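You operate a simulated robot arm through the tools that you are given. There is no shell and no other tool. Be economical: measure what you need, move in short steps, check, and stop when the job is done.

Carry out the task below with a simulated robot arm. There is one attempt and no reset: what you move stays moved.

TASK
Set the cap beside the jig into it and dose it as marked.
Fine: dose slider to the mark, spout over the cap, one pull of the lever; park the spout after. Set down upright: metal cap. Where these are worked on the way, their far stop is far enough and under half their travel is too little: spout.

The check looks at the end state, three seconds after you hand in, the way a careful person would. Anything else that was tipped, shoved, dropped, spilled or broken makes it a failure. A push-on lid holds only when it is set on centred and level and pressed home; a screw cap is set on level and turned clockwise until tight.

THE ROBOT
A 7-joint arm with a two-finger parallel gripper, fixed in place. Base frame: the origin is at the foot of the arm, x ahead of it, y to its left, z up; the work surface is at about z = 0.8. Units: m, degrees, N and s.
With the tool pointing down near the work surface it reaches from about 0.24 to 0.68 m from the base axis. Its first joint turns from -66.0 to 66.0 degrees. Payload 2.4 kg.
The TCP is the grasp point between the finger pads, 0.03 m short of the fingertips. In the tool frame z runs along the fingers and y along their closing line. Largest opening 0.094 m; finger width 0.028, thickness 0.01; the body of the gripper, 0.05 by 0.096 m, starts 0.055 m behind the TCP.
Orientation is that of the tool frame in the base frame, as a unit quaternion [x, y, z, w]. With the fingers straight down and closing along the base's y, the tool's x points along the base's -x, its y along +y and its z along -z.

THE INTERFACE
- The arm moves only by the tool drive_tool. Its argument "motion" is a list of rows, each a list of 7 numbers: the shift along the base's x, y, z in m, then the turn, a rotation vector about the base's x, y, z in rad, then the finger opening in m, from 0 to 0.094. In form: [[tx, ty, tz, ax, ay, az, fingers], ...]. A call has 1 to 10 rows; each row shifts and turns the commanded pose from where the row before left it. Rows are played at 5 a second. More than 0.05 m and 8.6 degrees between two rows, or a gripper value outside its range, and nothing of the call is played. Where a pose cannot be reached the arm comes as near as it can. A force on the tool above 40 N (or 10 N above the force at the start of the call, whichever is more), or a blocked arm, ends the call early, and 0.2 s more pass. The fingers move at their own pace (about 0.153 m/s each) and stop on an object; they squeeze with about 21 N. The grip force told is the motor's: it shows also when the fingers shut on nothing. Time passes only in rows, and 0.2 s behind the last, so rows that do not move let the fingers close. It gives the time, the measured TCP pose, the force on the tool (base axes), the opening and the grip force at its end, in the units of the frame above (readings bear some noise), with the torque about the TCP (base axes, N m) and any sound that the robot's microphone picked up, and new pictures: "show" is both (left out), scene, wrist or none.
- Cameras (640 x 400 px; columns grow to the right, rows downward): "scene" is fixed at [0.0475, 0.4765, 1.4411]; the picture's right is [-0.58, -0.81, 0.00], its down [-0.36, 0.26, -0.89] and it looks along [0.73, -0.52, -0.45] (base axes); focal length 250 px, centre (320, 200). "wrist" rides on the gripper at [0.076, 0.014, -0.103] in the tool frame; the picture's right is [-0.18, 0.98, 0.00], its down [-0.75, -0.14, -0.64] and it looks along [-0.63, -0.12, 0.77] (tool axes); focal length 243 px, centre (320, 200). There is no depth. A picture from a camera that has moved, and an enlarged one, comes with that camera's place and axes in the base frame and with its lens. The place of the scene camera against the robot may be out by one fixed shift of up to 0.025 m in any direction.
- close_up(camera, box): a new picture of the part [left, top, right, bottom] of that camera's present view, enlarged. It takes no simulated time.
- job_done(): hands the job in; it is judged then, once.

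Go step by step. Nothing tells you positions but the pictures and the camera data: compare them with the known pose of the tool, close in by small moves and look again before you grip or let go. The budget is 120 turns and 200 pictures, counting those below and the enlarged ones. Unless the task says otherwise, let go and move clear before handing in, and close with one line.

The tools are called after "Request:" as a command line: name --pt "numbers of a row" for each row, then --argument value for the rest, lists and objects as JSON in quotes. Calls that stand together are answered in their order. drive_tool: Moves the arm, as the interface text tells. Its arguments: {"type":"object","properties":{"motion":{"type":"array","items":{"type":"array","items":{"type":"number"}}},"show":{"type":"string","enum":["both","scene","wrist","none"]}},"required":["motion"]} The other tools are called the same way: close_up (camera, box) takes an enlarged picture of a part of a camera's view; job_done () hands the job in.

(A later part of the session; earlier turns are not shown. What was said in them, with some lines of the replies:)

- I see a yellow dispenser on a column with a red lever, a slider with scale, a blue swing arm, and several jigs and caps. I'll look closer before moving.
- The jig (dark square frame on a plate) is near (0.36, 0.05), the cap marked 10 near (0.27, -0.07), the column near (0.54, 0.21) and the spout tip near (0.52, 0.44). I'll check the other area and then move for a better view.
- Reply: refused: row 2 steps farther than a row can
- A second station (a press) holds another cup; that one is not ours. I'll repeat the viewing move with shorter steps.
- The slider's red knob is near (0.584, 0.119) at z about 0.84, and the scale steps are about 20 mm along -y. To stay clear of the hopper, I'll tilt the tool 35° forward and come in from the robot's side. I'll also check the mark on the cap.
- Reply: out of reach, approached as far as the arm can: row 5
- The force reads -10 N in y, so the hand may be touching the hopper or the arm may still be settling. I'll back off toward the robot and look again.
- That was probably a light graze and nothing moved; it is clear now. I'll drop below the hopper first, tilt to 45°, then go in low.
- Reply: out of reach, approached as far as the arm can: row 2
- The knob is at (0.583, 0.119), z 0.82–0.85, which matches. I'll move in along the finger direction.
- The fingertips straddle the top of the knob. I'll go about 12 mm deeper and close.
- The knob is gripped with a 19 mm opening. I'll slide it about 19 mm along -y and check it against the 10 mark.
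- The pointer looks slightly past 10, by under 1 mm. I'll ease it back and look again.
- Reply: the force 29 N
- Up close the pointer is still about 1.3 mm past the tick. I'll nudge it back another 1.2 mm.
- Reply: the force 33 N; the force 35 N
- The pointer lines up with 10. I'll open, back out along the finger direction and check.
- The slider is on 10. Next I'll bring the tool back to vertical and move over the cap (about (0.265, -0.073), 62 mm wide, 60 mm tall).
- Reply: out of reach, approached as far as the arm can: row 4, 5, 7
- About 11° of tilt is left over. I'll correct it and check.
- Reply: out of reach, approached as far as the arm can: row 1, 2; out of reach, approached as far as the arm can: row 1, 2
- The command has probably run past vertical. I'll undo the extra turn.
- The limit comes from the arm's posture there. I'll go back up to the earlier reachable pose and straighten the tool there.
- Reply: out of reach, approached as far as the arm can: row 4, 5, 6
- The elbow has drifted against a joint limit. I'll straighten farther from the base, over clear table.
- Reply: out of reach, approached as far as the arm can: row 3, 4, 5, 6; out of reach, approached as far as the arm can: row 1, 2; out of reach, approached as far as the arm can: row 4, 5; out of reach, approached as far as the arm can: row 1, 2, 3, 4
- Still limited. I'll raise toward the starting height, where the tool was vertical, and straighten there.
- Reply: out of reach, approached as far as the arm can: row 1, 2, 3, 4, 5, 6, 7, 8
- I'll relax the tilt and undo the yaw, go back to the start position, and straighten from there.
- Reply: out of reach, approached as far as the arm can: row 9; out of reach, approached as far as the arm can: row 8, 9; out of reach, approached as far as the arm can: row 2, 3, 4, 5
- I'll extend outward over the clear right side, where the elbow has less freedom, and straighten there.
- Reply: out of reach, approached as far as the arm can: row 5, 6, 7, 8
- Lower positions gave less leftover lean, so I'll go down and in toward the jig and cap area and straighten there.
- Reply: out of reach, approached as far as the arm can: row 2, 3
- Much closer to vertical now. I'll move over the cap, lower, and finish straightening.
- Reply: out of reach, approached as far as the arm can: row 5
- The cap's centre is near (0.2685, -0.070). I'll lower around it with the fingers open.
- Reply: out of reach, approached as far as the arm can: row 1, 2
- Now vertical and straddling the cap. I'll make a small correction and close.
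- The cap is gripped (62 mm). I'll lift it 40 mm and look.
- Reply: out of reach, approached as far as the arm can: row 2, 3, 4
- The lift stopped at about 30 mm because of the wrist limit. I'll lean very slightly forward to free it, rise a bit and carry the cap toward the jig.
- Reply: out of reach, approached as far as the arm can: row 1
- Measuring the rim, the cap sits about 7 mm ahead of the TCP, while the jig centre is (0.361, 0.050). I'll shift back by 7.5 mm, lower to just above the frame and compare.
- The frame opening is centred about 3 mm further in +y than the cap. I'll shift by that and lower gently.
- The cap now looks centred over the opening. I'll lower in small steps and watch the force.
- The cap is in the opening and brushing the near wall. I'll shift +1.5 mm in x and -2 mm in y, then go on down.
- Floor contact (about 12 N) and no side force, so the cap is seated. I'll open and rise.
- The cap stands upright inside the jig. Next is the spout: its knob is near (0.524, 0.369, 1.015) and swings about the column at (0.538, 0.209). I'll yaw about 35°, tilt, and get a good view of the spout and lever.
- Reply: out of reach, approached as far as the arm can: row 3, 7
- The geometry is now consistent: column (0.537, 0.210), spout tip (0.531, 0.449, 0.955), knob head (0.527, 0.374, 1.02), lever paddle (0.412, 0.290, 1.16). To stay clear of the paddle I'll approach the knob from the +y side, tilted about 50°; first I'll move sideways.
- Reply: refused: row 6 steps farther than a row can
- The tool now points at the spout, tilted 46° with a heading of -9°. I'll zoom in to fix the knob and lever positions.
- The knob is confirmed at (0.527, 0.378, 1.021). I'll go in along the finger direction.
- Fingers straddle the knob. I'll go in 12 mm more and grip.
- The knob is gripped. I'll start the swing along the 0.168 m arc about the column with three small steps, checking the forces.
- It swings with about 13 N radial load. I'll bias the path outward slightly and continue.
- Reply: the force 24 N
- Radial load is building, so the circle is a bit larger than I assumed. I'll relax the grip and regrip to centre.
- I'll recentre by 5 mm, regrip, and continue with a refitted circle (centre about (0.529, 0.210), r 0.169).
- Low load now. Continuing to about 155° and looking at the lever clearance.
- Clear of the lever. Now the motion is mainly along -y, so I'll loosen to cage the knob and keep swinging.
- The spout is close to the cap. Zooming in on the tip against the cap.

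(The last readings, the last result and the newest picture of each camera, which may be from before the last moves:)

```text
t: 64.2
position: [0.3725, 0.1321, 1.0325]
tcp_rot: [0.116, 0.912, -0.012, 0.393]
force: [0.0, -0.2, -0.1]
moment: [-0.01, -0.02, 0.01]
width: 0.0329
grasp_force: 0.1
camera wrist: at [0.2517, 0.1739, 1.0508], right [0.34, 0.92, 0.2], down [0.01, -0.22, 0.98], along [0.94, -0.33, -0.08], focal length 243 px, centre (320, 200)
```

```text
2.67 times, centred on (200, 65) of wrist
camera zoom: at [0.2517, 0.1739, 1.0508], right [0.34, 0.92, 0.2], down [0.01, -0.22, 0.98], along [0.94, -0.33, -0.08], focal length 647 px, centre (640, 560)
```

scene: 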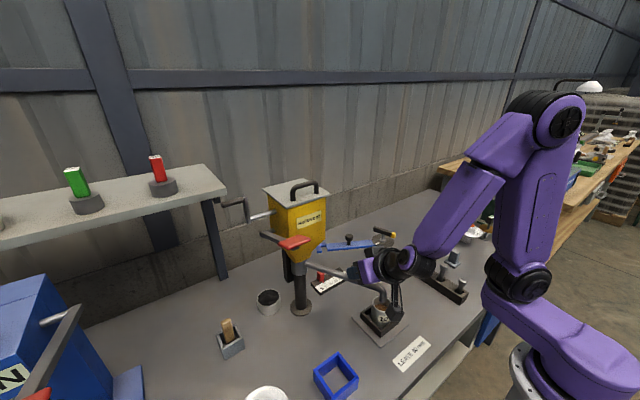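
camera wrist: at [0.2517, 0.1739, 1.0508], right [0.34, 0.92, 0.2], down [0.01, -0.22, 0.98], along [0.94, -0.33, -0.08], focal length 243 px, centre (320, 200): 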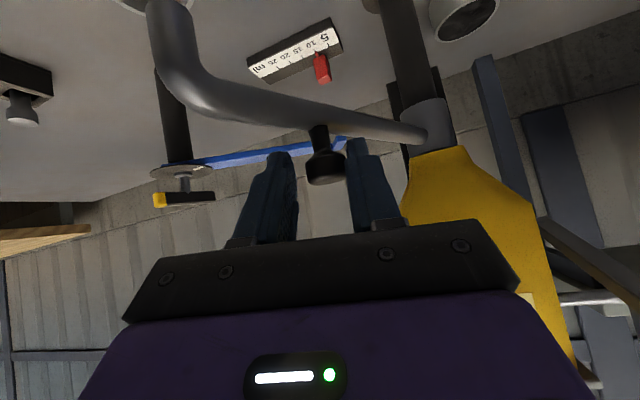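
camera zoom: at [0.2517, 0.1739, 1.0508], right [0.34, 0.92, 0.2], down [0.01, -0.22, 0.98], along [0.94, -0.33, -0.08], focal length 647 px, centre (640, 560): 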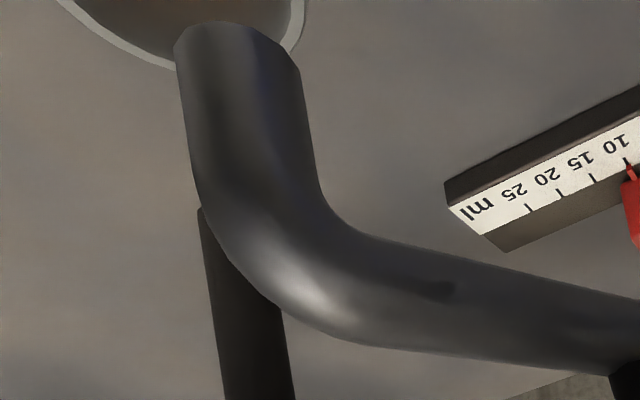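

The tip is around 206° and the cap at about 223°. Swinging 17° further.

Request:
drive_tool --pt "0.0085 -0.0154 0 0 0 0 0.033" --pt "0.0101 -0.0144 0 0 0 0 0.033" --pt "0.0095 -0.0112 0 0 0 0 0.033" --pt "0 0 0 0 0 0 0.033"

Request:
close_up --camera "scene" --box '[340, 260, 430, 340]'

Request:
close_up --camera "wrist" --box '[0, 0, 320, 180]'

```text
t: 65.2
position: [0.4013, 0.0933, 1.0326]
tcp_rot: [0.114, 0.912, -0.009, 0.393]
force: [-2.5, 17.7, 2.1]
moment: [0.12, 0.01, 0.33]
width: 0.0422
grasp_force: 8.2
camera wrist: at [0.2805, 0.1349, 1.0513], right [0.33, 0.92, 0.2], down [0.01, -0.22, 0.98], along [0.94, -0.32, -0.08], focal length 243 px, centre (320, 200)
```

scene: 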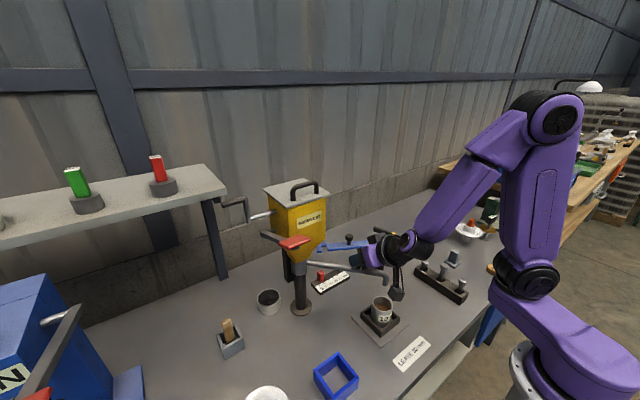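
wrist: 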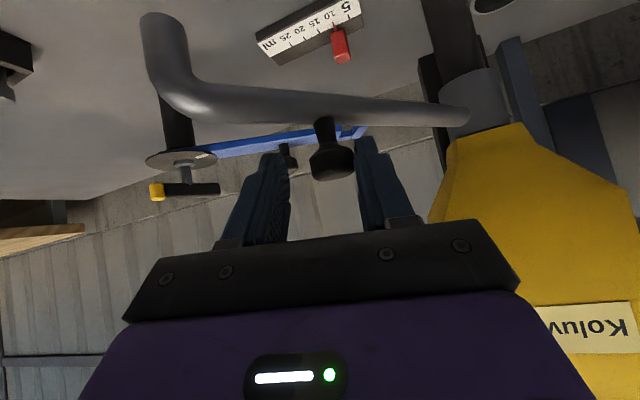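

```text
5.00 times, centred on (385, 300) of scene
camera zoom: at [0.0474, 0.477, 1.4409], right [-0.58, -0.81, 0.0], down [-0.36, 0.26, -0.89], along [0.73, -0.52, -0.45], focal length 1252 px, centre (-5, -300)
```

zoom: 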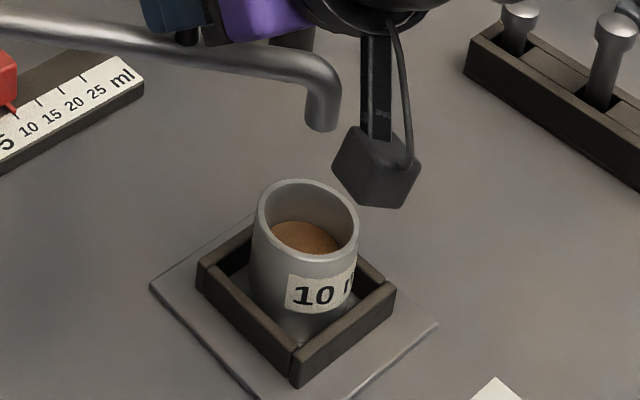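

```text
2.00 times, centred on (160, 90) of wrist
camera zoom: at [0.2805, 0.1349, 1.0513], right [0.33, 0.92, 0.2], down [0.01, -0.22, 0.98], along [0.94, -0.32, -0.08], focal length 485 px, centre (640, 420)
```

zoom: 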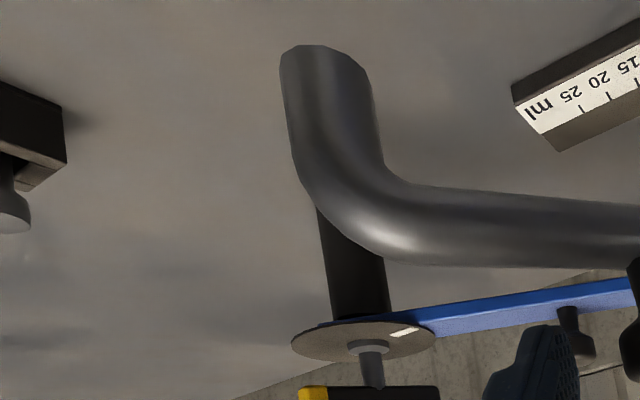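

The swing met resistance (18 N), most likely its far stop, and the tip looks to be over the cap. I'll open, back off, and check.

Request:
drive_tool --pt "0 0.004 0 0 0 0 0.06" --pt "0 0 0 0 0 0 0.07" --pt "-0.025 0.003 0.025 0 0 0 0.07" --pt "-0.03 0.004 0.03 0 0 0 0.07" --pt "-0.03 0.003 0.03 0 0 0 0.07" --pt "0 0 0 0 0 0 0.07"

Request:
close_up --camera "scene" --box '[340, 250, 430, 340]'

Request:
close_up --camera "wrist" --box '[60, 0, 420, 200]'

```text
t: 66.6
position: [0.317, 0.106, 1.1172]
tcp_rot: [0.116, 0.913, -0.012, 0.392]
force: [0.0, -0.4, 0.3]
moment: [0.0, 0.0, 0.01]
width: 0.0701
grasp_force: 0.0
camera wrist: at [0.1962, 0.1471, 1.1363], right [0.34, 0.92, 0.2], down [0.01, -0.22, 0.98], along [0.94, -0.33, -0.09], focal length 243 px, centre (320, 200)
```

scene: 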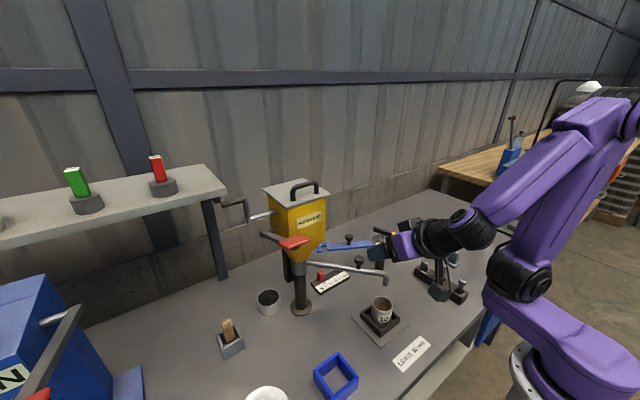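
wrist: 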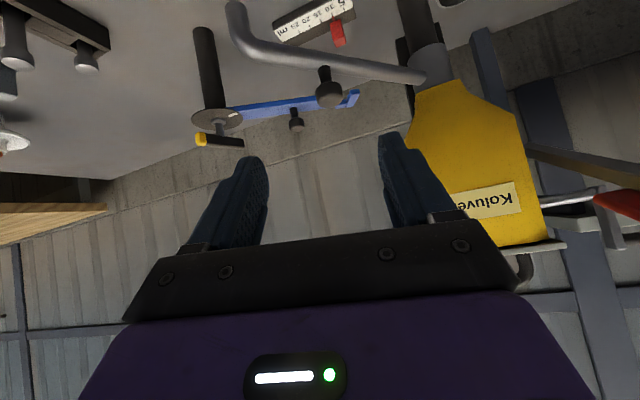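

```text
4.44 times, centred on (385, 295) of scene
camera zoom: at [0.0475, 0.4765, 1.4411], right [-0.58, -0.81, 0.0], down [-0.36, 0.26, -0.89], along [0.73, -0.52, -0.45], focal length 1113 px, centre (31, -222)
```

zoom: 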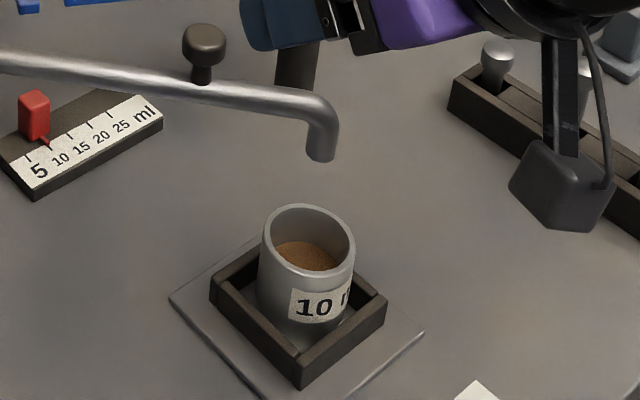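

```text
1.78 times, centred on (240, 100) of wrist
camera zoom: at [0.1962, 0.1471, 1.1363], right [0.34, 0.92, 0.2], down [0.01, -0.22, 0.98], along [0.94, -0.33, -0.09], focal length 431 px, centre (462, 378)
```

zoom: 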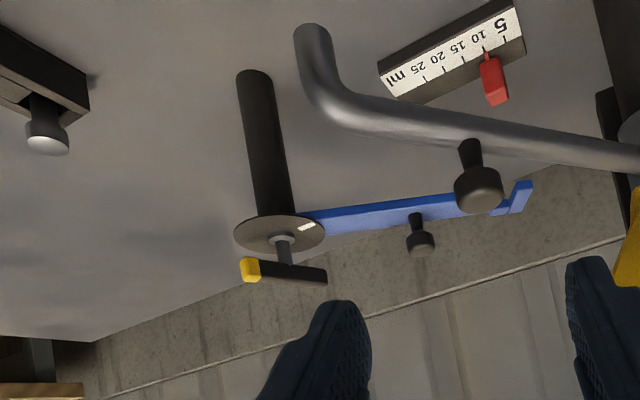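

Combining two wrist views, the tip is at about (0.360, 0.051), within a few mm of the cap's centre. Now I'll move to view the lever.

Request:
drive_tool --pt "-0.03 0.01 0.03 0 0 0 0.05" --pt "-0.03 0.025 0.03 0 0 0 0.03" --pt "-0.01 0.04 0.025 0 0 0 0.03" --pt "0 0.045 0.02 0 0 0 0.03" --pt "0 0.045 0.01 0 0 0 0.03" --pt "0 0.02 0 0 0 0 0.03" --pt "0 0 0 0 0 0 0.03"

Request:
close_up --camera "scene" --box '[240, 210, 340, 280]'

```text
t: 68.2
position: [0.2462, 0.289, 1.2309]
tcp_rot: [0.116, 0.912, -0.012, 0.393]
force: [0.6, 0.2, 0.3]
moment: [-0.02, 0.0, -0.03]
width: 0.03
grasp_force: 0.1
camera wrist: at [0.1252, 0.3316, 1.2509], right [0.34, 0.92, 0.2], down [0.01, -0.22, 0.98], along [0.94, -0.33, -0.08], focal length 243 px, centre (320, 200)
```

scene: 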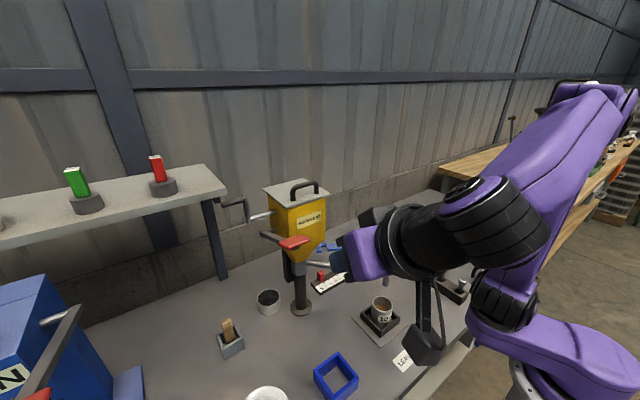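
wrist: 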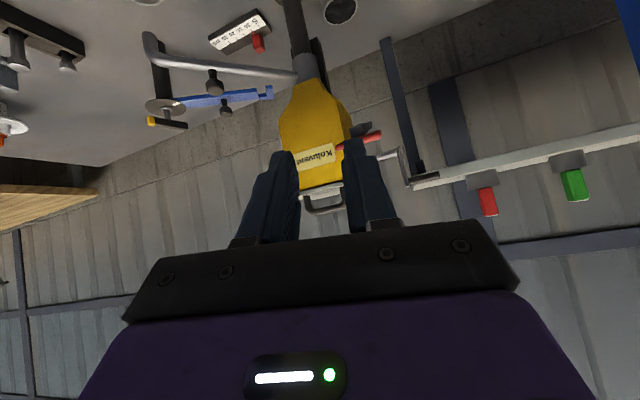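

```text
5.71 times, centred on (290, 245) of scene
camera zoom: at [0.0475, 0.4765, 1.4411], right [-0.58, -0.81, 0.0], down [-0.36, 0.26, -0.89], along [0.73, -0.52, -0.45], focal length 1431 px, centre (491, -57)
```

zoom: 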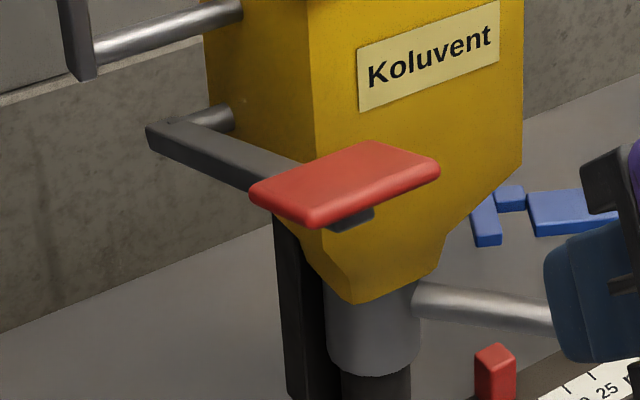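

Request:
close_up --camera "wrist" --box '[260, 80, 440, 220]'

```text
2.86 times, centred on (350, 150) of wrist
camera zoom: at [0.1252, 0.3316, 1.2509], right [0.34, 0.92, 0.2], down [0.01, -0.22, 0.98], along [0.94, -0.33, -0.08], focal length 693 px, centre (234, 343)
```

zoom: 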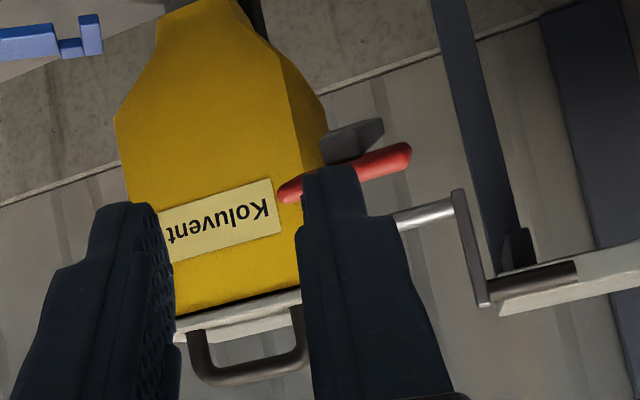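

The paddle is centred at (0.405, 0.295, 1.169), with its pivot on the hopper side near (0.515, 0.305, 1.14). I'll close the fingers, move above the paddle and look before pressing.

Request:
drive_tool --pt "0.0 0.0 0.02 0 0 0 0.0" --pt "0.045 0.003 0 0 0 0 0.0" --pt "0.045 0.003 0 0 0 0 0.0" --pt "0.045 0.003 0 0 0 0 0.0" --pt "0.01 0 0 0 0 0 0.0" --pt "0 0 0 0 0 0 0.0"

Request:
close_up --camera "scene" --box '[230, 190, 350, 280]'

Request:
close_up --camera "wrist" --box '[240, 80, 420, 220]'

```text
t: 69.6
position: [0.3904, 0.2996, 1.2531]
tcp_rot: [0.116, 0.912, -0.011, 0.392]
force: [-0.6, 0.5, 0.1]
moment: [0.0, -0.01, 0.0]
width: 0.0001
grasp_force: 21.2
camera wrist: at [0.2694, 0.3421, 1.2712], right [0.34, 0.92, 0.2], down [0.01, -0.22, 0.98], along [0.94, -0.33, -0.08], focal length 243 px, centre (320, 200)
```

scene: 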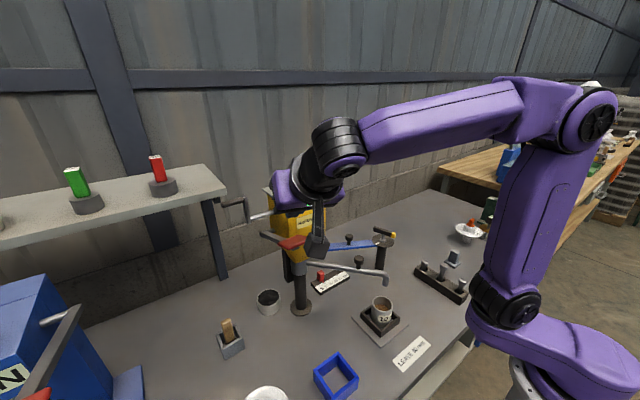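
wrist: 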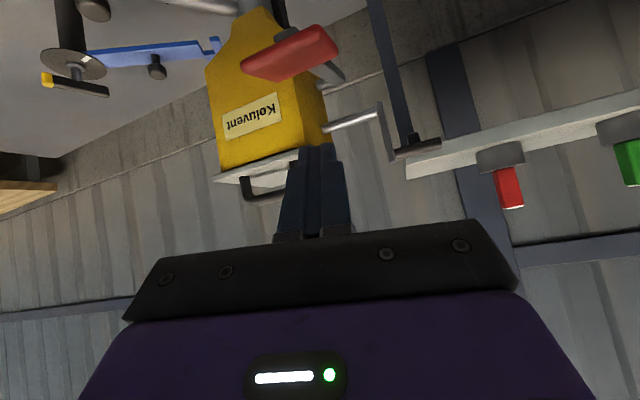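

```text
4.44 times, centred on (290, 235) of scene
camera zoom: at [0.0475, 0.4765, 1.4411], right [-0.58, -0.81, 0.0], down [-0.36, 0.26, -0.89], along [0.73, -0.52, -0.45], focal length 1113 px, centre (453, 44)
```

zoom: 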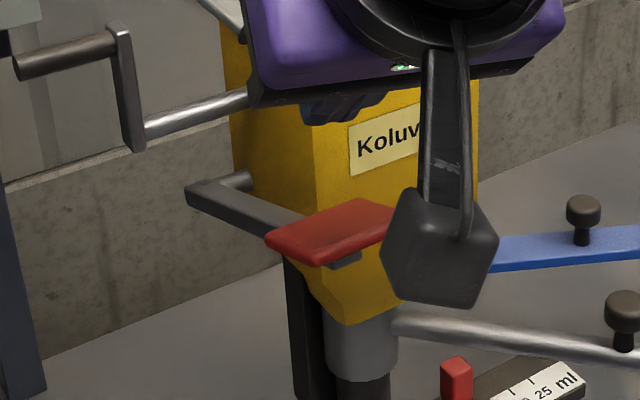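

```text
2.86 times, centred on (330, 150) of wrist
camera zoom: at [0.2694, 0.3421, 1.2712], right [0.34, 0.92, 0.2], down [0.01, -0.22, 0.98], along [0.94, -0.33, -0.08], focal length 693 px, centre (291, 343)
```

zoom: 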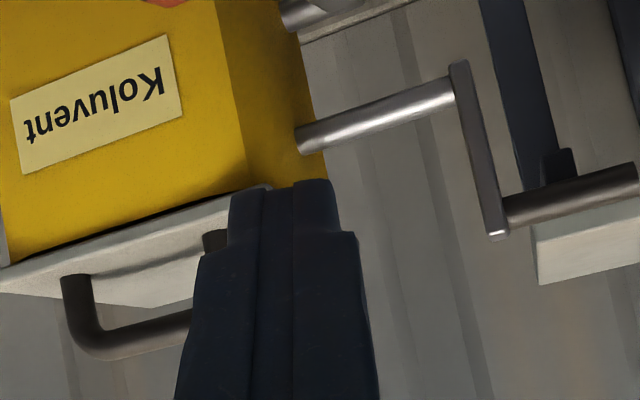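

Paddle centre is (0.395, 0.298). I'll shift 6 mm back and press down steadily in one stroke.

Request:
drive_tool --pt "-0.006 0 -0.025 0 0 0 0.0" --pt "0 0 -0.02 0 0 0 0.0" --pt "-0.001 0 -0.012 0 0 0 0.0" --pt "-0.001 0 -0.012 0 0 0 0.0" --pt "0 0 -0.012 0 0 0 0.0" --pt "0 0 -0.012 0 0 0 0.0" --pt "0.001 0 -0.012 0 0 0 0.0" --pt "0.002 0 -0.012 0 0 0 0.0"

Request:
close_up --camera "scene" --box '[230, 190, 350, 280]'

```text
t: 71.4
position: [0.3861, 0.2991, 1.1358]
tcp_rot: [0.116, 0.912, -0.011, 0.394]
force: [-0.9, 0.0, 2.1]
moment: [-0.02, -0.02, -0.01]
width: 0.0
grasp_force: 21.4
camera wrist: at [0.2657, 0.3404, 1.1542], right [0.34, 0.92, 0.2], down [0.01, -0.22, 0.98], along [0.94, -0.33, -0.08], focal length 243 px, centre (320, 200)
```

scene: 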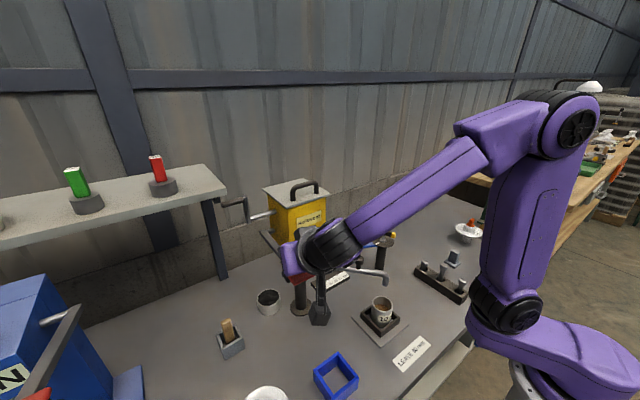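
wrist: 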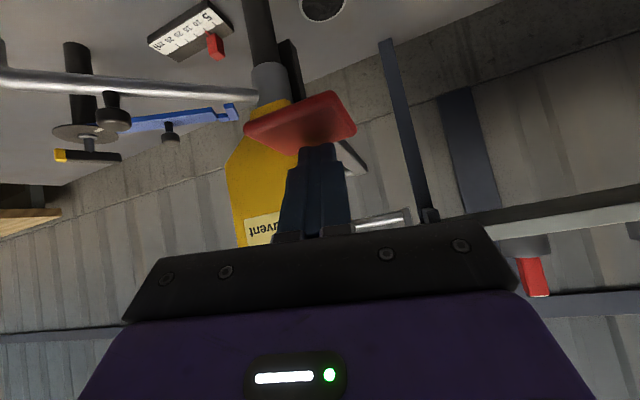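

```text
4.44 times, centred on (290, 235) of scene
camera zoom: at [0.0474, 0.4765, 1.4411], right [-0.58, -0.81, 0.0], down [-0.36, 0.26, -0.89], along [0.73, -0.52, -0.45], focal length 1113 px, centre (453, 44)
```

zoom: 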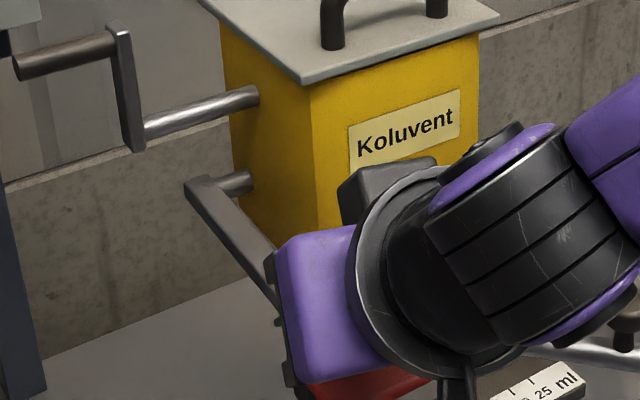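

The lever follows with light force. Continuing along its arc to the stop.

Request:
drive_tool --pt "0.003 0 -0.011 0 0 0 0.0" --pt "0.004 0 -0.011 0 0 0 0.0" --pt "0.005 0 -0.01 0 0 0 0.0" --pt "0.006 0 -0.01 0 0 0 0.0"

Request:
close_up --camera "scene" --box '[230, 190, 350, 280]'

```text
t: 72.4
position: [0.4052, 0.2996, 1.0946]
tcp_rot: [0.117, 0.912, -0.013, 0.393]
force: [-2.9, 0.1, 2.8]
moment: [0.03, 0.02, 0.03]
width: 0.0
grasp_force: 21.2
camera wrist: at [0.2832, 0.3411, 1.113], right [0.34, 0.92, 0.2], down [0.01, -0.22, 0.98], along [0.94, -0.33, -0.08], focal length 243 px, centre (320, 200)
```

scene: 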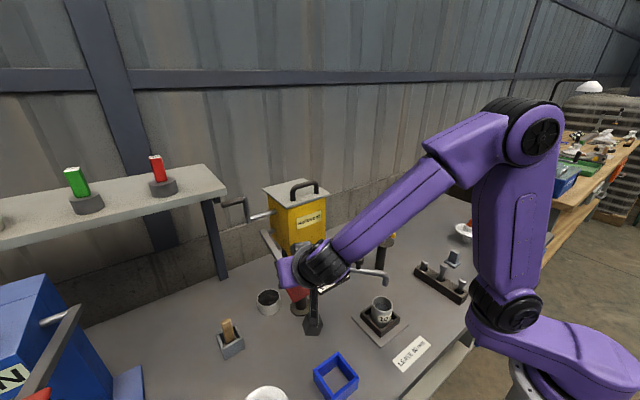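
wrist: 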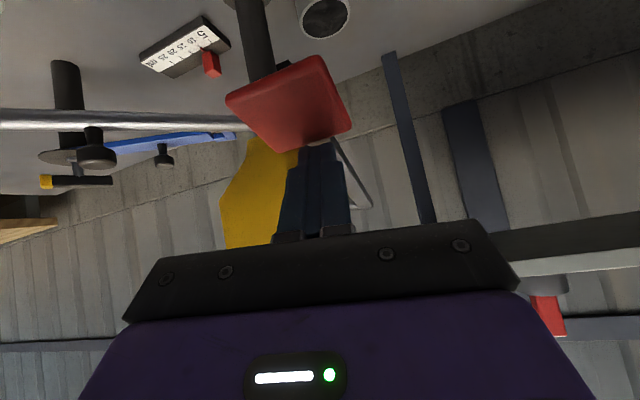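

```text
4.44 times, centred on (290, 235) of scene
camera zoom: at [0.0474, 0.4764, 1.4411], right [-0.58, -0.81, 0.0], down [-0.36, 0.26, -0.89], along [0.73, -0.52, -0.45], focal length 1113 px, centre (453, 44)
```

zoom: 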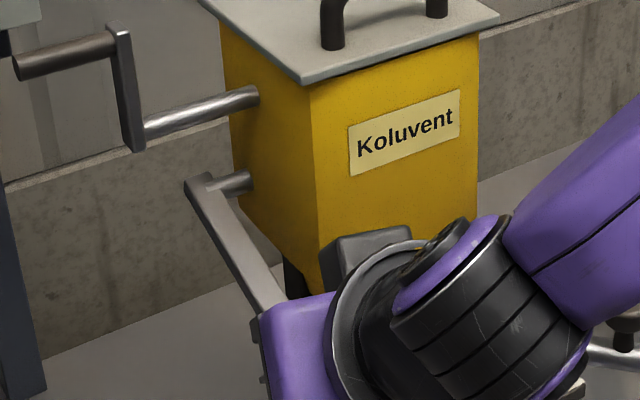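

No stop yet. Continuing along the arc.

Request:
drive_tool --pt "0.004 0 -0.01 0 0 0 0.0" --pt "0.006 0 -0.009 0 0 0 0.0" --pt "0.007 0 -0.008 0 0 0 0.0"

Request:
close_up --camera "scene" --box '[365, 280, 405, 330]'

```text
t: 72.8
position: [0.4053, 0.2997, 1.0939]
tcp_rot: [0.118, 0.91, -0.011, 0.398]
force: [-12.2, -3.9, 16.3]
moment: [-0.12, 0.15, -0.05]
width: 0.0
grasp_force: 20.8
stopped in row 1: the force on the tool passed its limit (the readings are from after the stop); the commanded pose is now the measured one
camera wrist: at [0.2843, 0.342, 1.1107], right [0.34, 0.92, 0.21], down [0.0, -0.22, 0.98], along [0.94, -0.33, -0.07], focal length 243 px, centre (320, 200)
```

scene: 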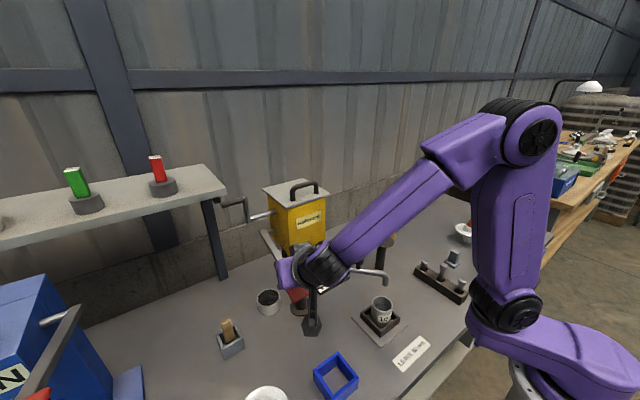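
wrist: 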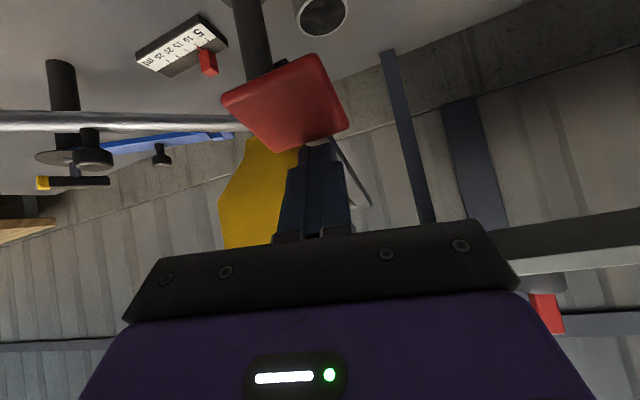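

```text
8.00 times, centred on (385, 305) of scene
camera zoom: at [0.0469, 0.4762, 1.4412], right [-0.58, -0.81, 0.0], down [-0.36, 0.26, -0.89], along [0.73, -0.52, -0.45], focal length 2004 px, centre (-200, -640)
```

zoom: 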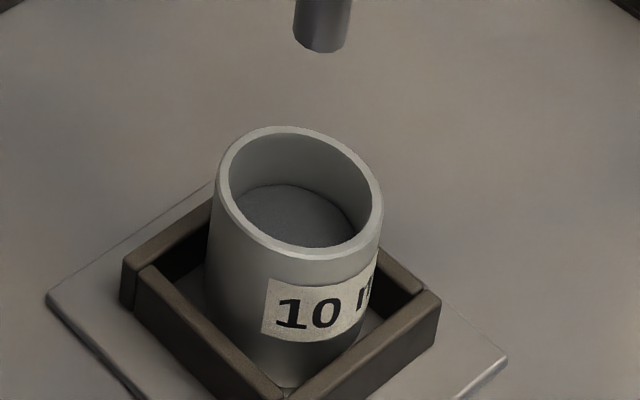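

The stop is reached and the cap's contents changed to grey, so it is dosed. I'll follow the lever gently back up along its arc.

Request:
drive_tool --pt "-0.006 0 0.01 0 0 0 0.0" --pt "-0.005 0 0.01 0 0 0 0.0" --pt "-0.004 0 0.011 0 0 0 0.0" --pt "-0.003 0 0.011 0 0 0 0.0" --pt "-0.002 0 0.012 0 0 0 0.0" --pt "0 0 0.012 0 0 0 0.0" --pt "0 0 0.012 0 0 0 0.0" --pt "0 0 0.012 0 0 0 0.0" --pt "0 0 0.012 0 0 0 0.0" --pt "0 0 0.02 0 0 0 0.0"

Request:
close_up --camera "scene" --box '[230, 190, 350, 280]'

```text
t: 75.0
position: [0.3862, 0.3005, 1.2145]
tcp_rot: [0.116, 0.911, -0.011, 0.396]
force: [-0.4, 0.5, 0.4]
moment: [-0.02, 0.02, 0.0]
width: 0.0001
grasp_force: 20.7
camera wrist: at [0.2643, 0.3419, 1.2317], right [0.34, 0.92, 0.21], down [0.0, -0.22, 0.98], along [0.94, -0.33, -0.08], focal length 243 px, centre (320, 200)
```

scene: 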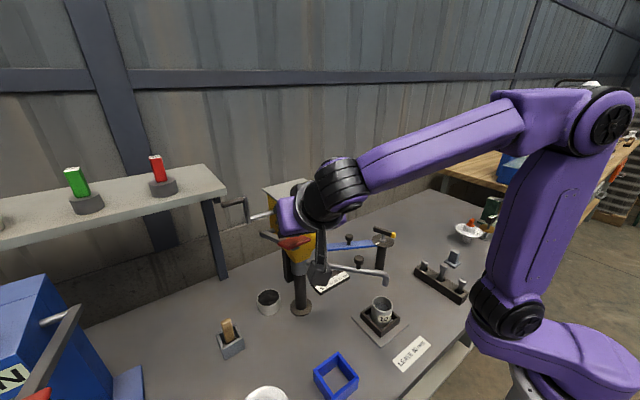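
wrist: 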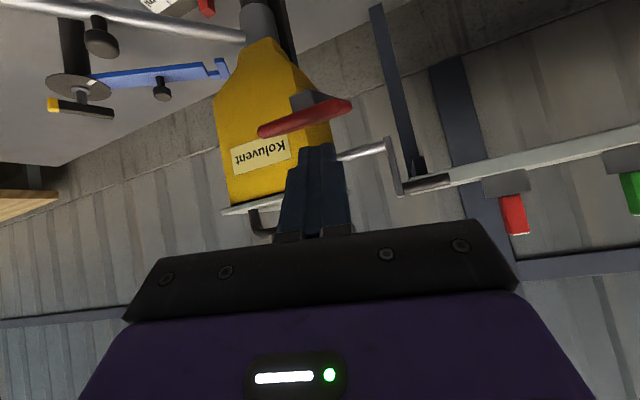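

```text
4.44 times, centred on (290, 235) of scene
camera zoom: at [0.0475, 0.4765, 1.4411], right [-0.58, -0.81, 0.0], down [-0.36, 0.26, -0.89], along [0.73, -0.52, -0.45], focal length 1113 px, centre (453, 44)
```

zoom: 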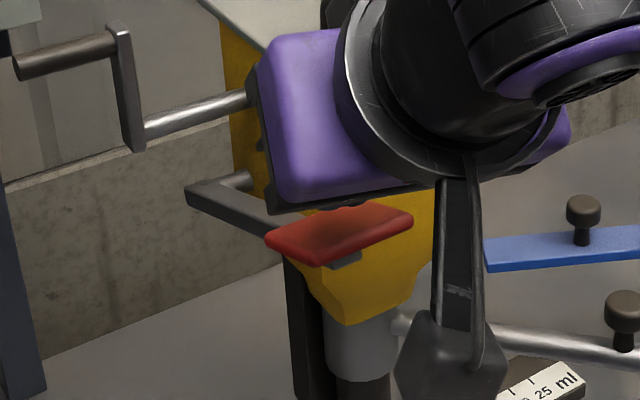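

The lever is back at rest. Now I'll park the spout: retreat, and return to the pre-grasp point near its knob.

Request:
drive_tool --pt "-0.035 0 0.02 0 0 0 0.03" --pt "-0.04 0 0 0 0 0 0.05" --pt "-0.02 -0.04 0 0 0 0 0.06" --pt "0 -0.045 -0.015 0 0 0 0.06" --pt "0 -0.045 -0.02 0 0 0 0.06" --pt "0.0 -0.04 -0.03 0 0 0 0.06" --pt "0.025 -0.02 -0.035 0 0 0 0.06" --pt "0 0 -0.02 0 0 0 0.06" --pt "0 0 0 0 0 0 0.06"

Request:
close_up --camera "wrist" --box '[220, 60, 420, 220]'

```text
t: 77.0
position: [0.3171, 0.1119, 1.1139]
tcp_rot: [0.117, 0.91, -0.011, 0.397]
force: [-0.3, 0.5, 0.2]
moment: [-0.02, 0.02, 0.02]
width: 0.0599
grasp_force: 0.1
out of reach, approached as far as the arm can: row 6
camera wrist: at [0.1964, 0.1526, 1.1318], right [0.34, 0.92, 0.21], down [0.0, -0.22, 0.98], along [0.94, -0.33, -0.08], focal length 243 px, centre (320, 200)
```

scene: 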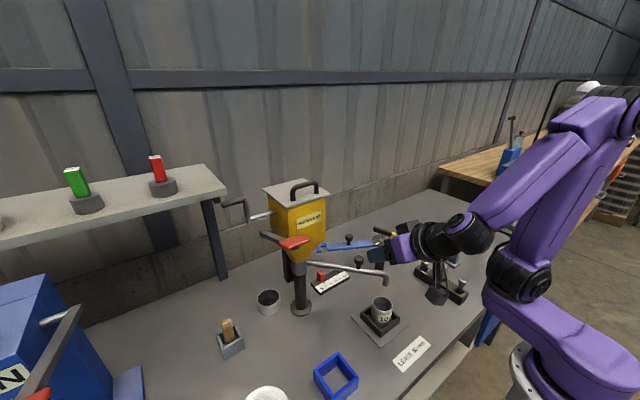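
wrist: 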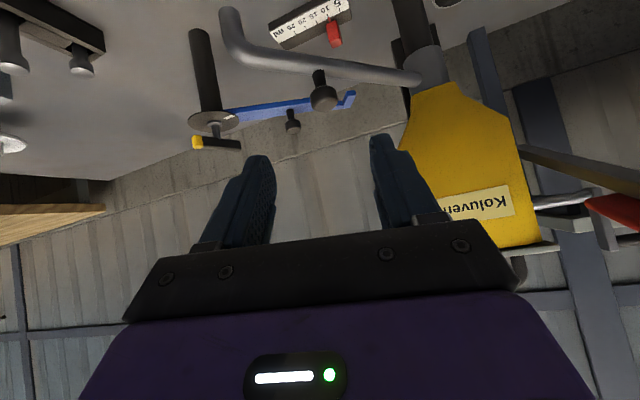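

```text
2.50 times, centred on (320, 140) of wrist
camera zoom: at [0.1964, 0.1526, 1.1318], right [0.34, 0.92, 0.21], down [0.0, -0.22, 0.98], along [0.94, -0.33, -0.08], focal length 606 px, centre (320, 350)
```

zoom: 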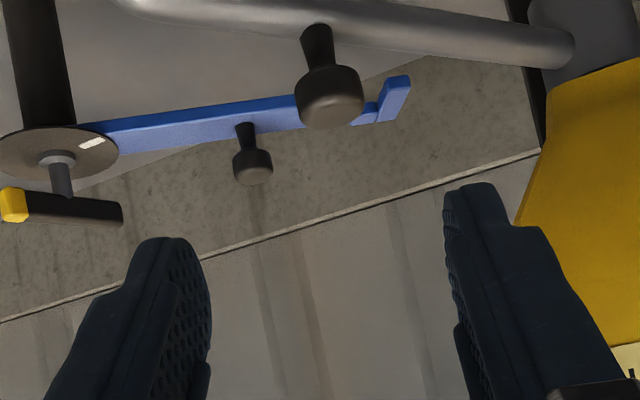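

The knob is at (0.413, 0.102). I'll go in, cage it, and swing back.

Request:
drive_tool --pt "0.0275 -0.0027 -0.0272 0 0 0 0.06" --pt "0.0275 -0.0027 -0.0272 0 0 0 0.06" --pt "0.0275 -0.0027 -0.0272 0 0 0 0.06" --pt "0 0 0 0 0 0 0.033" --pt "0 0 0 0 0 0 0.033" --pt "-0.0124 0.0162 0 0 0 0 0.033" --pt "-0.0104 0.0176 0 0 0 0 0.033" --pt "-0.0081 0.0187 0 0 0 0 0.033" --pt "0 0 0 0 0 0 0.033"

```text
t: 79.0
position: [0.3675, 0.1551, 1.0319]
tcp_rot: [0.116, 0.91, -0.01, 0.397]
force: [0.5, 0.2, 0.1]
moment: [0.01, -0.01, -0.01]
width: 0.0331
grasp_force: 0.1
camera wrist: at [0.2463, 0.1962, 1.0498], right [0.34, 0.92, 0.21], down [0.0, -0.22, 0.98], along [0.94, -0.33, -0.08], focal length 243 px, centre (320, 200)
```

scene: 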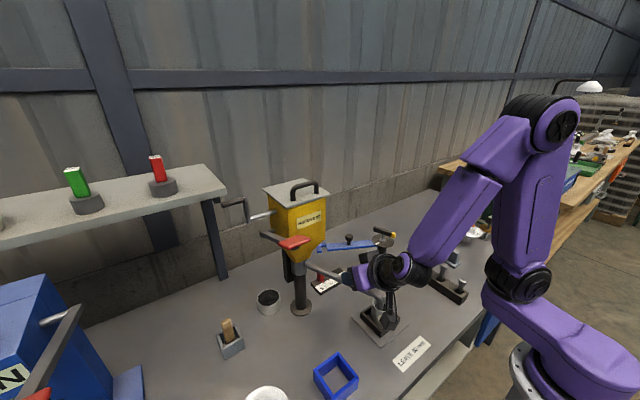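
wrist: 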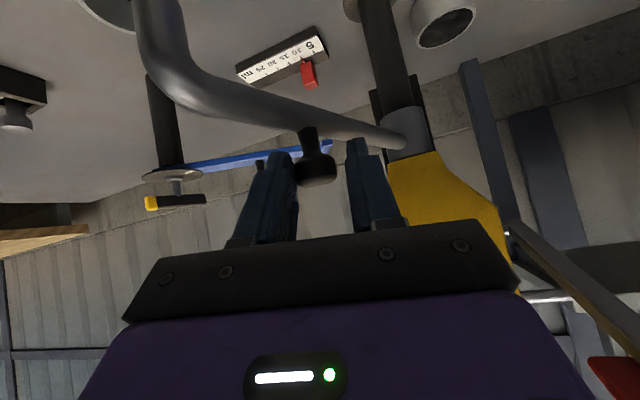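

Request:
drive_tool --pt "-0.0058 0.0195 0 0 0 0 0.033" --pt "-0.0034 0.0201 0 0 0 0 0.033" --pt "-0.0009 0.0204 0 0 0 0 0.033" --pt "0.0016 0.0203 0 0 0 0 0.033" --pt "0 0 0 0 0 0 0.033" --show "wrist"

```text
t: 80.2
position: [0.3591, 0.2364, 1.0331]
tcp_rot: [0.117, 0.911, -0.01, 0.396]
force: [0.7, 2.2, 0.4]
moment: [0.03, -0.02, 0.03]
width: 0.0339
grasp_force: 0.4
camera wrist: at [0.2382, 0.2776, 1.0501], right [0.34, 0.92, 0.21], down [0.0, -0.22, 0.98], along [0.94, -0.33, -0.08], focal length 243 px, centre (320, 200)
```

wrist: 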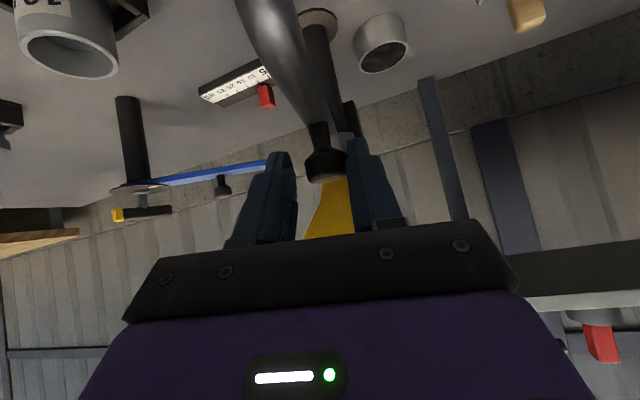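

Request:
drive_tool --pt "0.0041 0.02 0 0 0 0 0.033" --pt "0.0065 0.0194 0 0 0 0 0.033" --pt "0.0087 0.0184 0 0 0 0 0.033" --pt "0 0 0 0 0 0 0.033" --show "wrist"

```text
t: 81.2
position: [0.3791, 0.2938, 1.0322]
tcp_rot: [0.117, 0.911, -0.011, 0.396]
force: [-0.7, -0.9, -1.0]
moment: [0.03, -0.01, -0.02]
width: 0.0334
grasp_force: 0.6
camera wrist: at [0.2585, 0.3353, 1.0497], right [0.34, 0.92, 0.2], down [0.0, -0.22, 0.98], along [0.94, -0.33, -0.08], focal length 243 px, centre (320, 200)
```

wrist: 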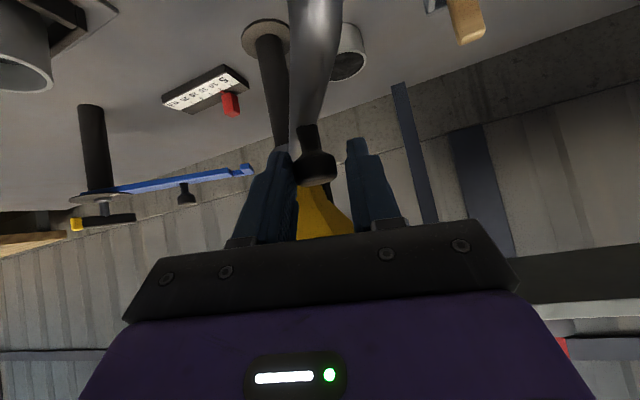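

Now gripping the knob for the part where it must be pushed in +x.

Request:
drive_tool --pt "-0.004 -0.002 0 0 0 0 0.033" --pt "0 0 0 0 0 0 0.015" --pt "0 0 0 0 0 0 0.015" --pt "0.0096 0.0147 0 0 0 0 0.015" --pt "0.0111 0.0137 0 0 0 0 0.015" --pt "0.0124 0.0124 0 0 0 0 0.015" --pt "0 0 0 0 0 0 0.015" --show "none"

```text
t: 82.8
position: [0.408, 0.3316, 1.032]
tcp_rot: [0.116, 0.91, -0.011, 0.398]
force: [0.0, 0.3, 2.8]
moment: [-0.55, 0.11, 0.19]
width: 0.0254
grasp_force: 45.1
```

Low force. Continuing the arc.

Request:
drive_tool --pt "0.0137 0.0111 0 0 0 0 0.015" --pt "0.0147 0.0096 0 0 0 0 0.015" --pt "0.0155 0.0079 0 0 0 0 0.015" --pt "0 0 0 0 0 0 0.015"

```text
t: 83.8
position: [0.4519, 0.36, 1.0328]
tcp_rot: [0.116, 0.91, -0.011, 0.398]
force: [-1.5, -2.4, 7.8]
moment: [-0.58, -0.26, -0.23]
width: 0.0264
grasp_force: 44.9
camera wrist: at [0.3306, 0.4019, 1.0497], right [0.34, 0.92, 0.21], down [0.0, -0.22, 0.98], along [0.94, -0.33, -0.08], focal length 243 px, centre (320, 200)
```

scene: 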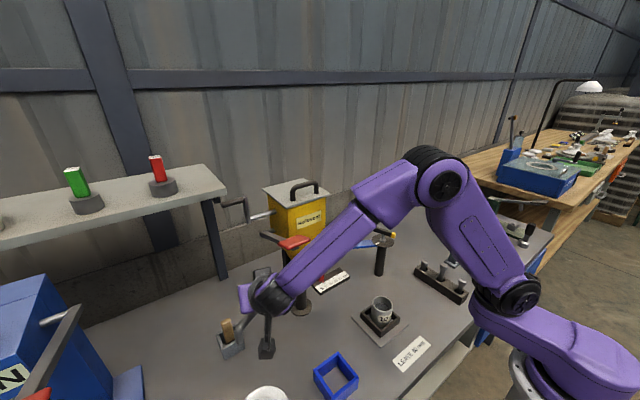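
wrist: 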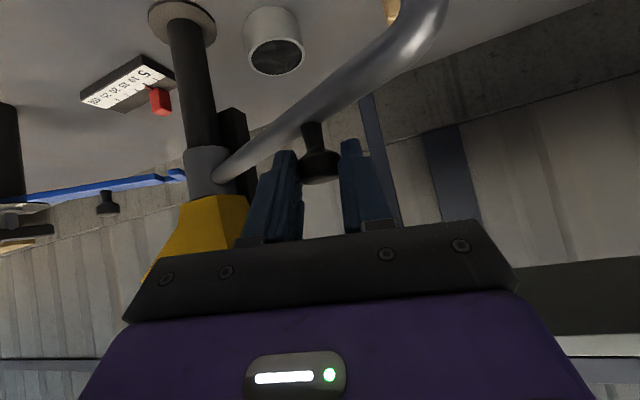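

Request:
drive_tool --pt "0.0165 0.0068 0 0 0 0 0.015" --pt "0.0168 0.005 0 0 0 0 0.015" --pt "0.017 0.003 0 0 0 0 0.015" --pt "0 0 0 0 0 0 0.015"

```text
t: 84.8
position: [0.5026, 0.3755, 1.0321]
tcp_rot: [0.115, 0.911, -0.011, 0.396]
force: [0.1, 2.9, -4.8]
moment: [-0.55, -0.14, 0.2]
width: 0.0254
grasp_force: 45.0
camera wrist: at [0.3815, 0.4171, 1.0496], right [0.34, 0.92, 0.2], down [0.01, -0.22, 0.98], along [0.94, -0.33, -0.08], focal length 243 px, centre (320, 200)
```

scene: 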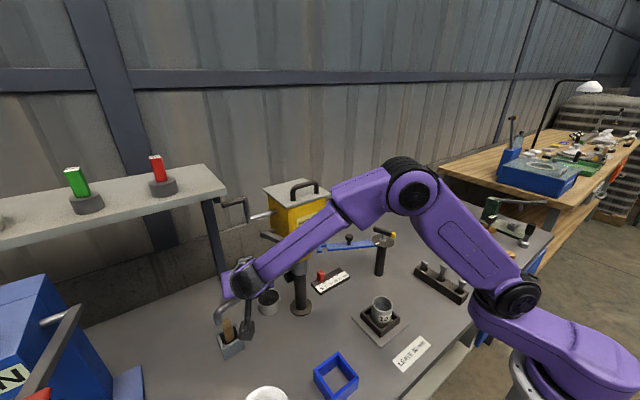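
wrist: 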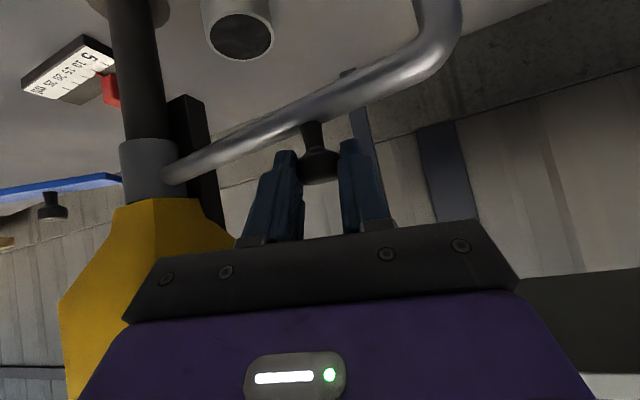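

Almost at the original park. A little further until it stops or matches the starting position.

Request:
drive_tool --pt "0.008 0.0005 0 0 0 0 0.015" --pt "0.006 0 0 0 0 0 0.015" --pt "0.004 0 0 0 0 0 0.015" --pt "0 0 0 0 0 0 0.015"

```text
t: 85.8
position: [0.52, 0.3774, 1.0315]
tcp_rot: [0.116, 0.911, -0.01, 0.395]
force: [-2.4, 8.8, -8.9]
moment: [-0.33, 0.86, -0.46]
width: 0.0254
grasp_force: 45.1
camera wrist: at [0.3988, 0.4186, 1.0497], right [0.34, 0.92, 0.21], down [0.01, -0.22, 0.98], along [0.94, -0.33, -0.08], focal length 243 px, centre (320, 200)
```

scene: 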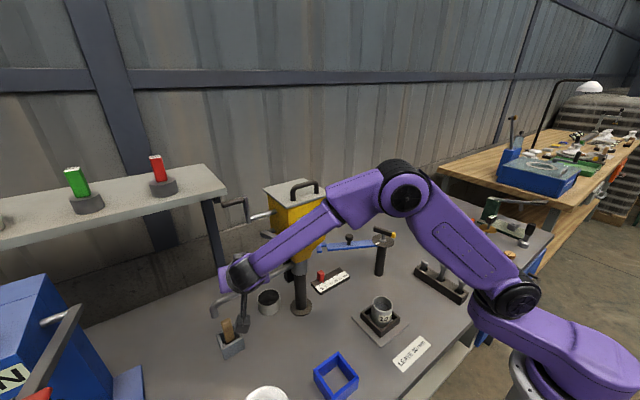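
wrist: 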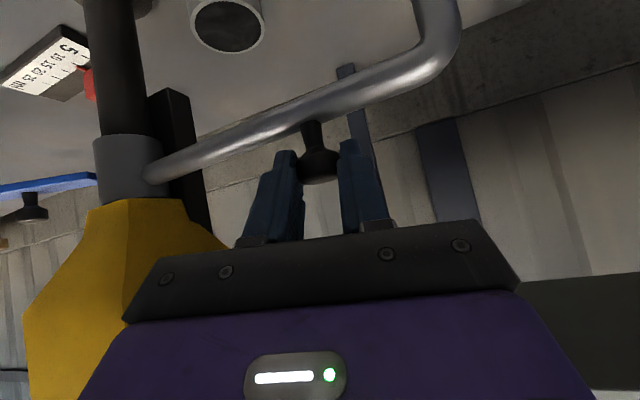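

I'll release, back out the way I came, and compare the spout with its starting picture.

Request:
drive_tool --pt "0 0 0 0 0 0 0.06" --pt "0 0 0 0 0 0 0.06" --pt "-0.025 0.004 0.023 0 0 0 0.06" --pt "-0.03 0.004 0.025 0 0 0 0.06" --pt "-0.035 0.004 0.02 0 0 0 0.06" --pt "-0.045 0.0 0.01 0 0 0 0.06" --pt "-0.045 0.0 0.01 0 0 0 0.06" --pt "-0.045 0.0 0 0 0 0 0.06" --pt "-0.03 0.0 0 0 0 0 0.06" --pt "0 0 0 0 0 0 0.06"

Request:
close_up --camera "scene" --box '[195, 190, 345, 330]'

Request:
close_up --camera "scene" --box '[340, 260, 430, 340]'

```text
t: 88.0
position: [0.2646, 0.3872, 1.1193]
tcp_rot: [0.117, 0.91, -0.011, 0.397]
force: [-0.4, -0.8, 0.4]
moment: [0.02, 0.0, -0.01]
width: 0.0599
grasp_force: 0.0
camera wrist: at [0.1437, 0.4299, 1.1367], right [0.34, 0.92, 0.21], down [0.0, -0.22, 0.98], along [0.94, -0.33, -0.08], focal length 243 px, centre (320, 200)
```

scene: 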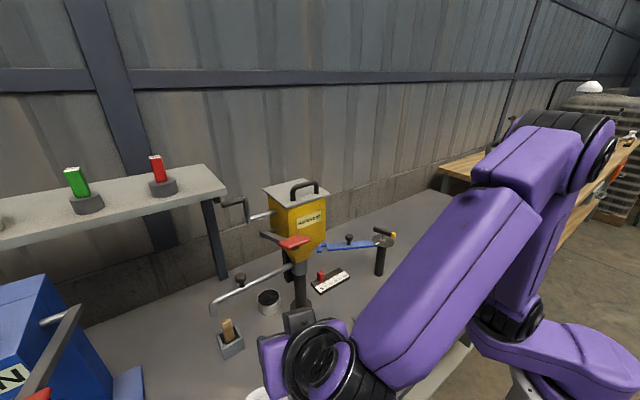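
wrist: 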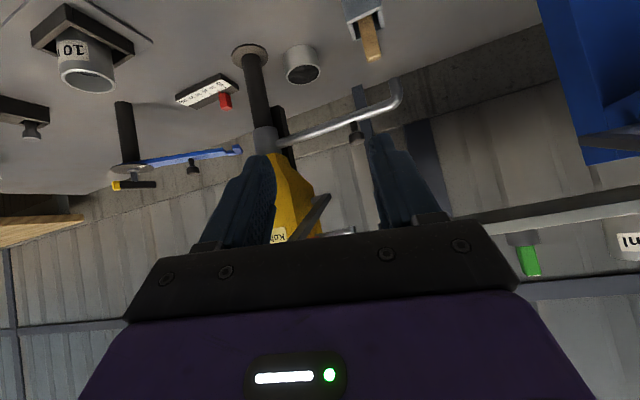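

```text
2.86 times, centred on (270, 260) of scene
camera zoom: at [0.0475, 0.4765, 1.4411], right [-0.58, -0.81, 0.0], down [-0.36, 0.26, -0.89], along [0.73, -0.52, -0.45], focal length 716 px, centre (463, 29)
```

zoom: 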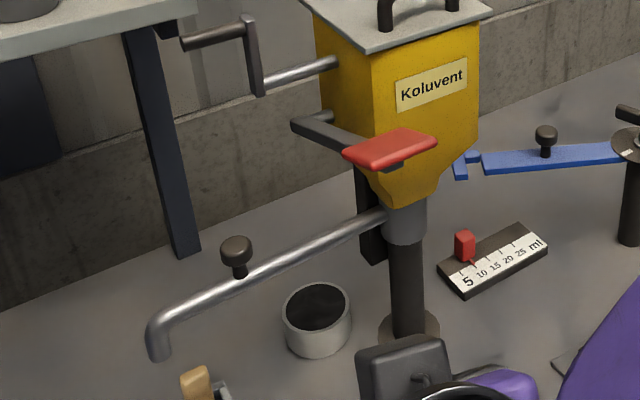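

```text
5.00 times, centred on (385, 300) of scene
camera zoom: at [0.0475, 0.4765, 1.4411], right [-0.58, -0.81, 0.0], down [-0.36, 0.26, -0.89], along [0.73, -0.52, -0.45], focal length 1252 px, centre (-5, -300)
```

zoom: 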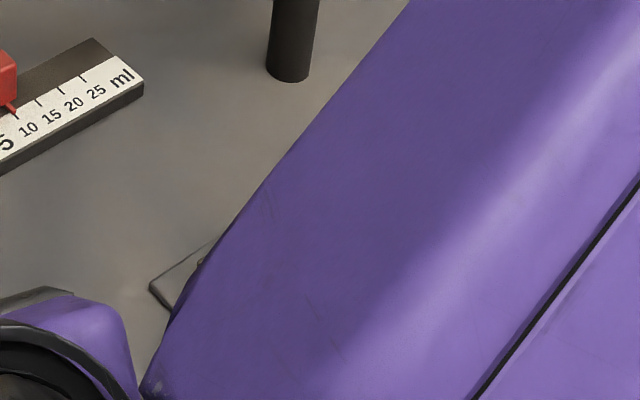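

The spout is back exactly where it started, the slider is on 10, and the lever has returned. The cap stands upright and dosed in the jig, and the arm is clear, so I'm handing in.

Request:
job_done

```text
The job is handed in.
```

The cap marked 10 is upright in the jig and was dosed with one pull of the lever at the 10 ml setting; the spout is parked where it started.
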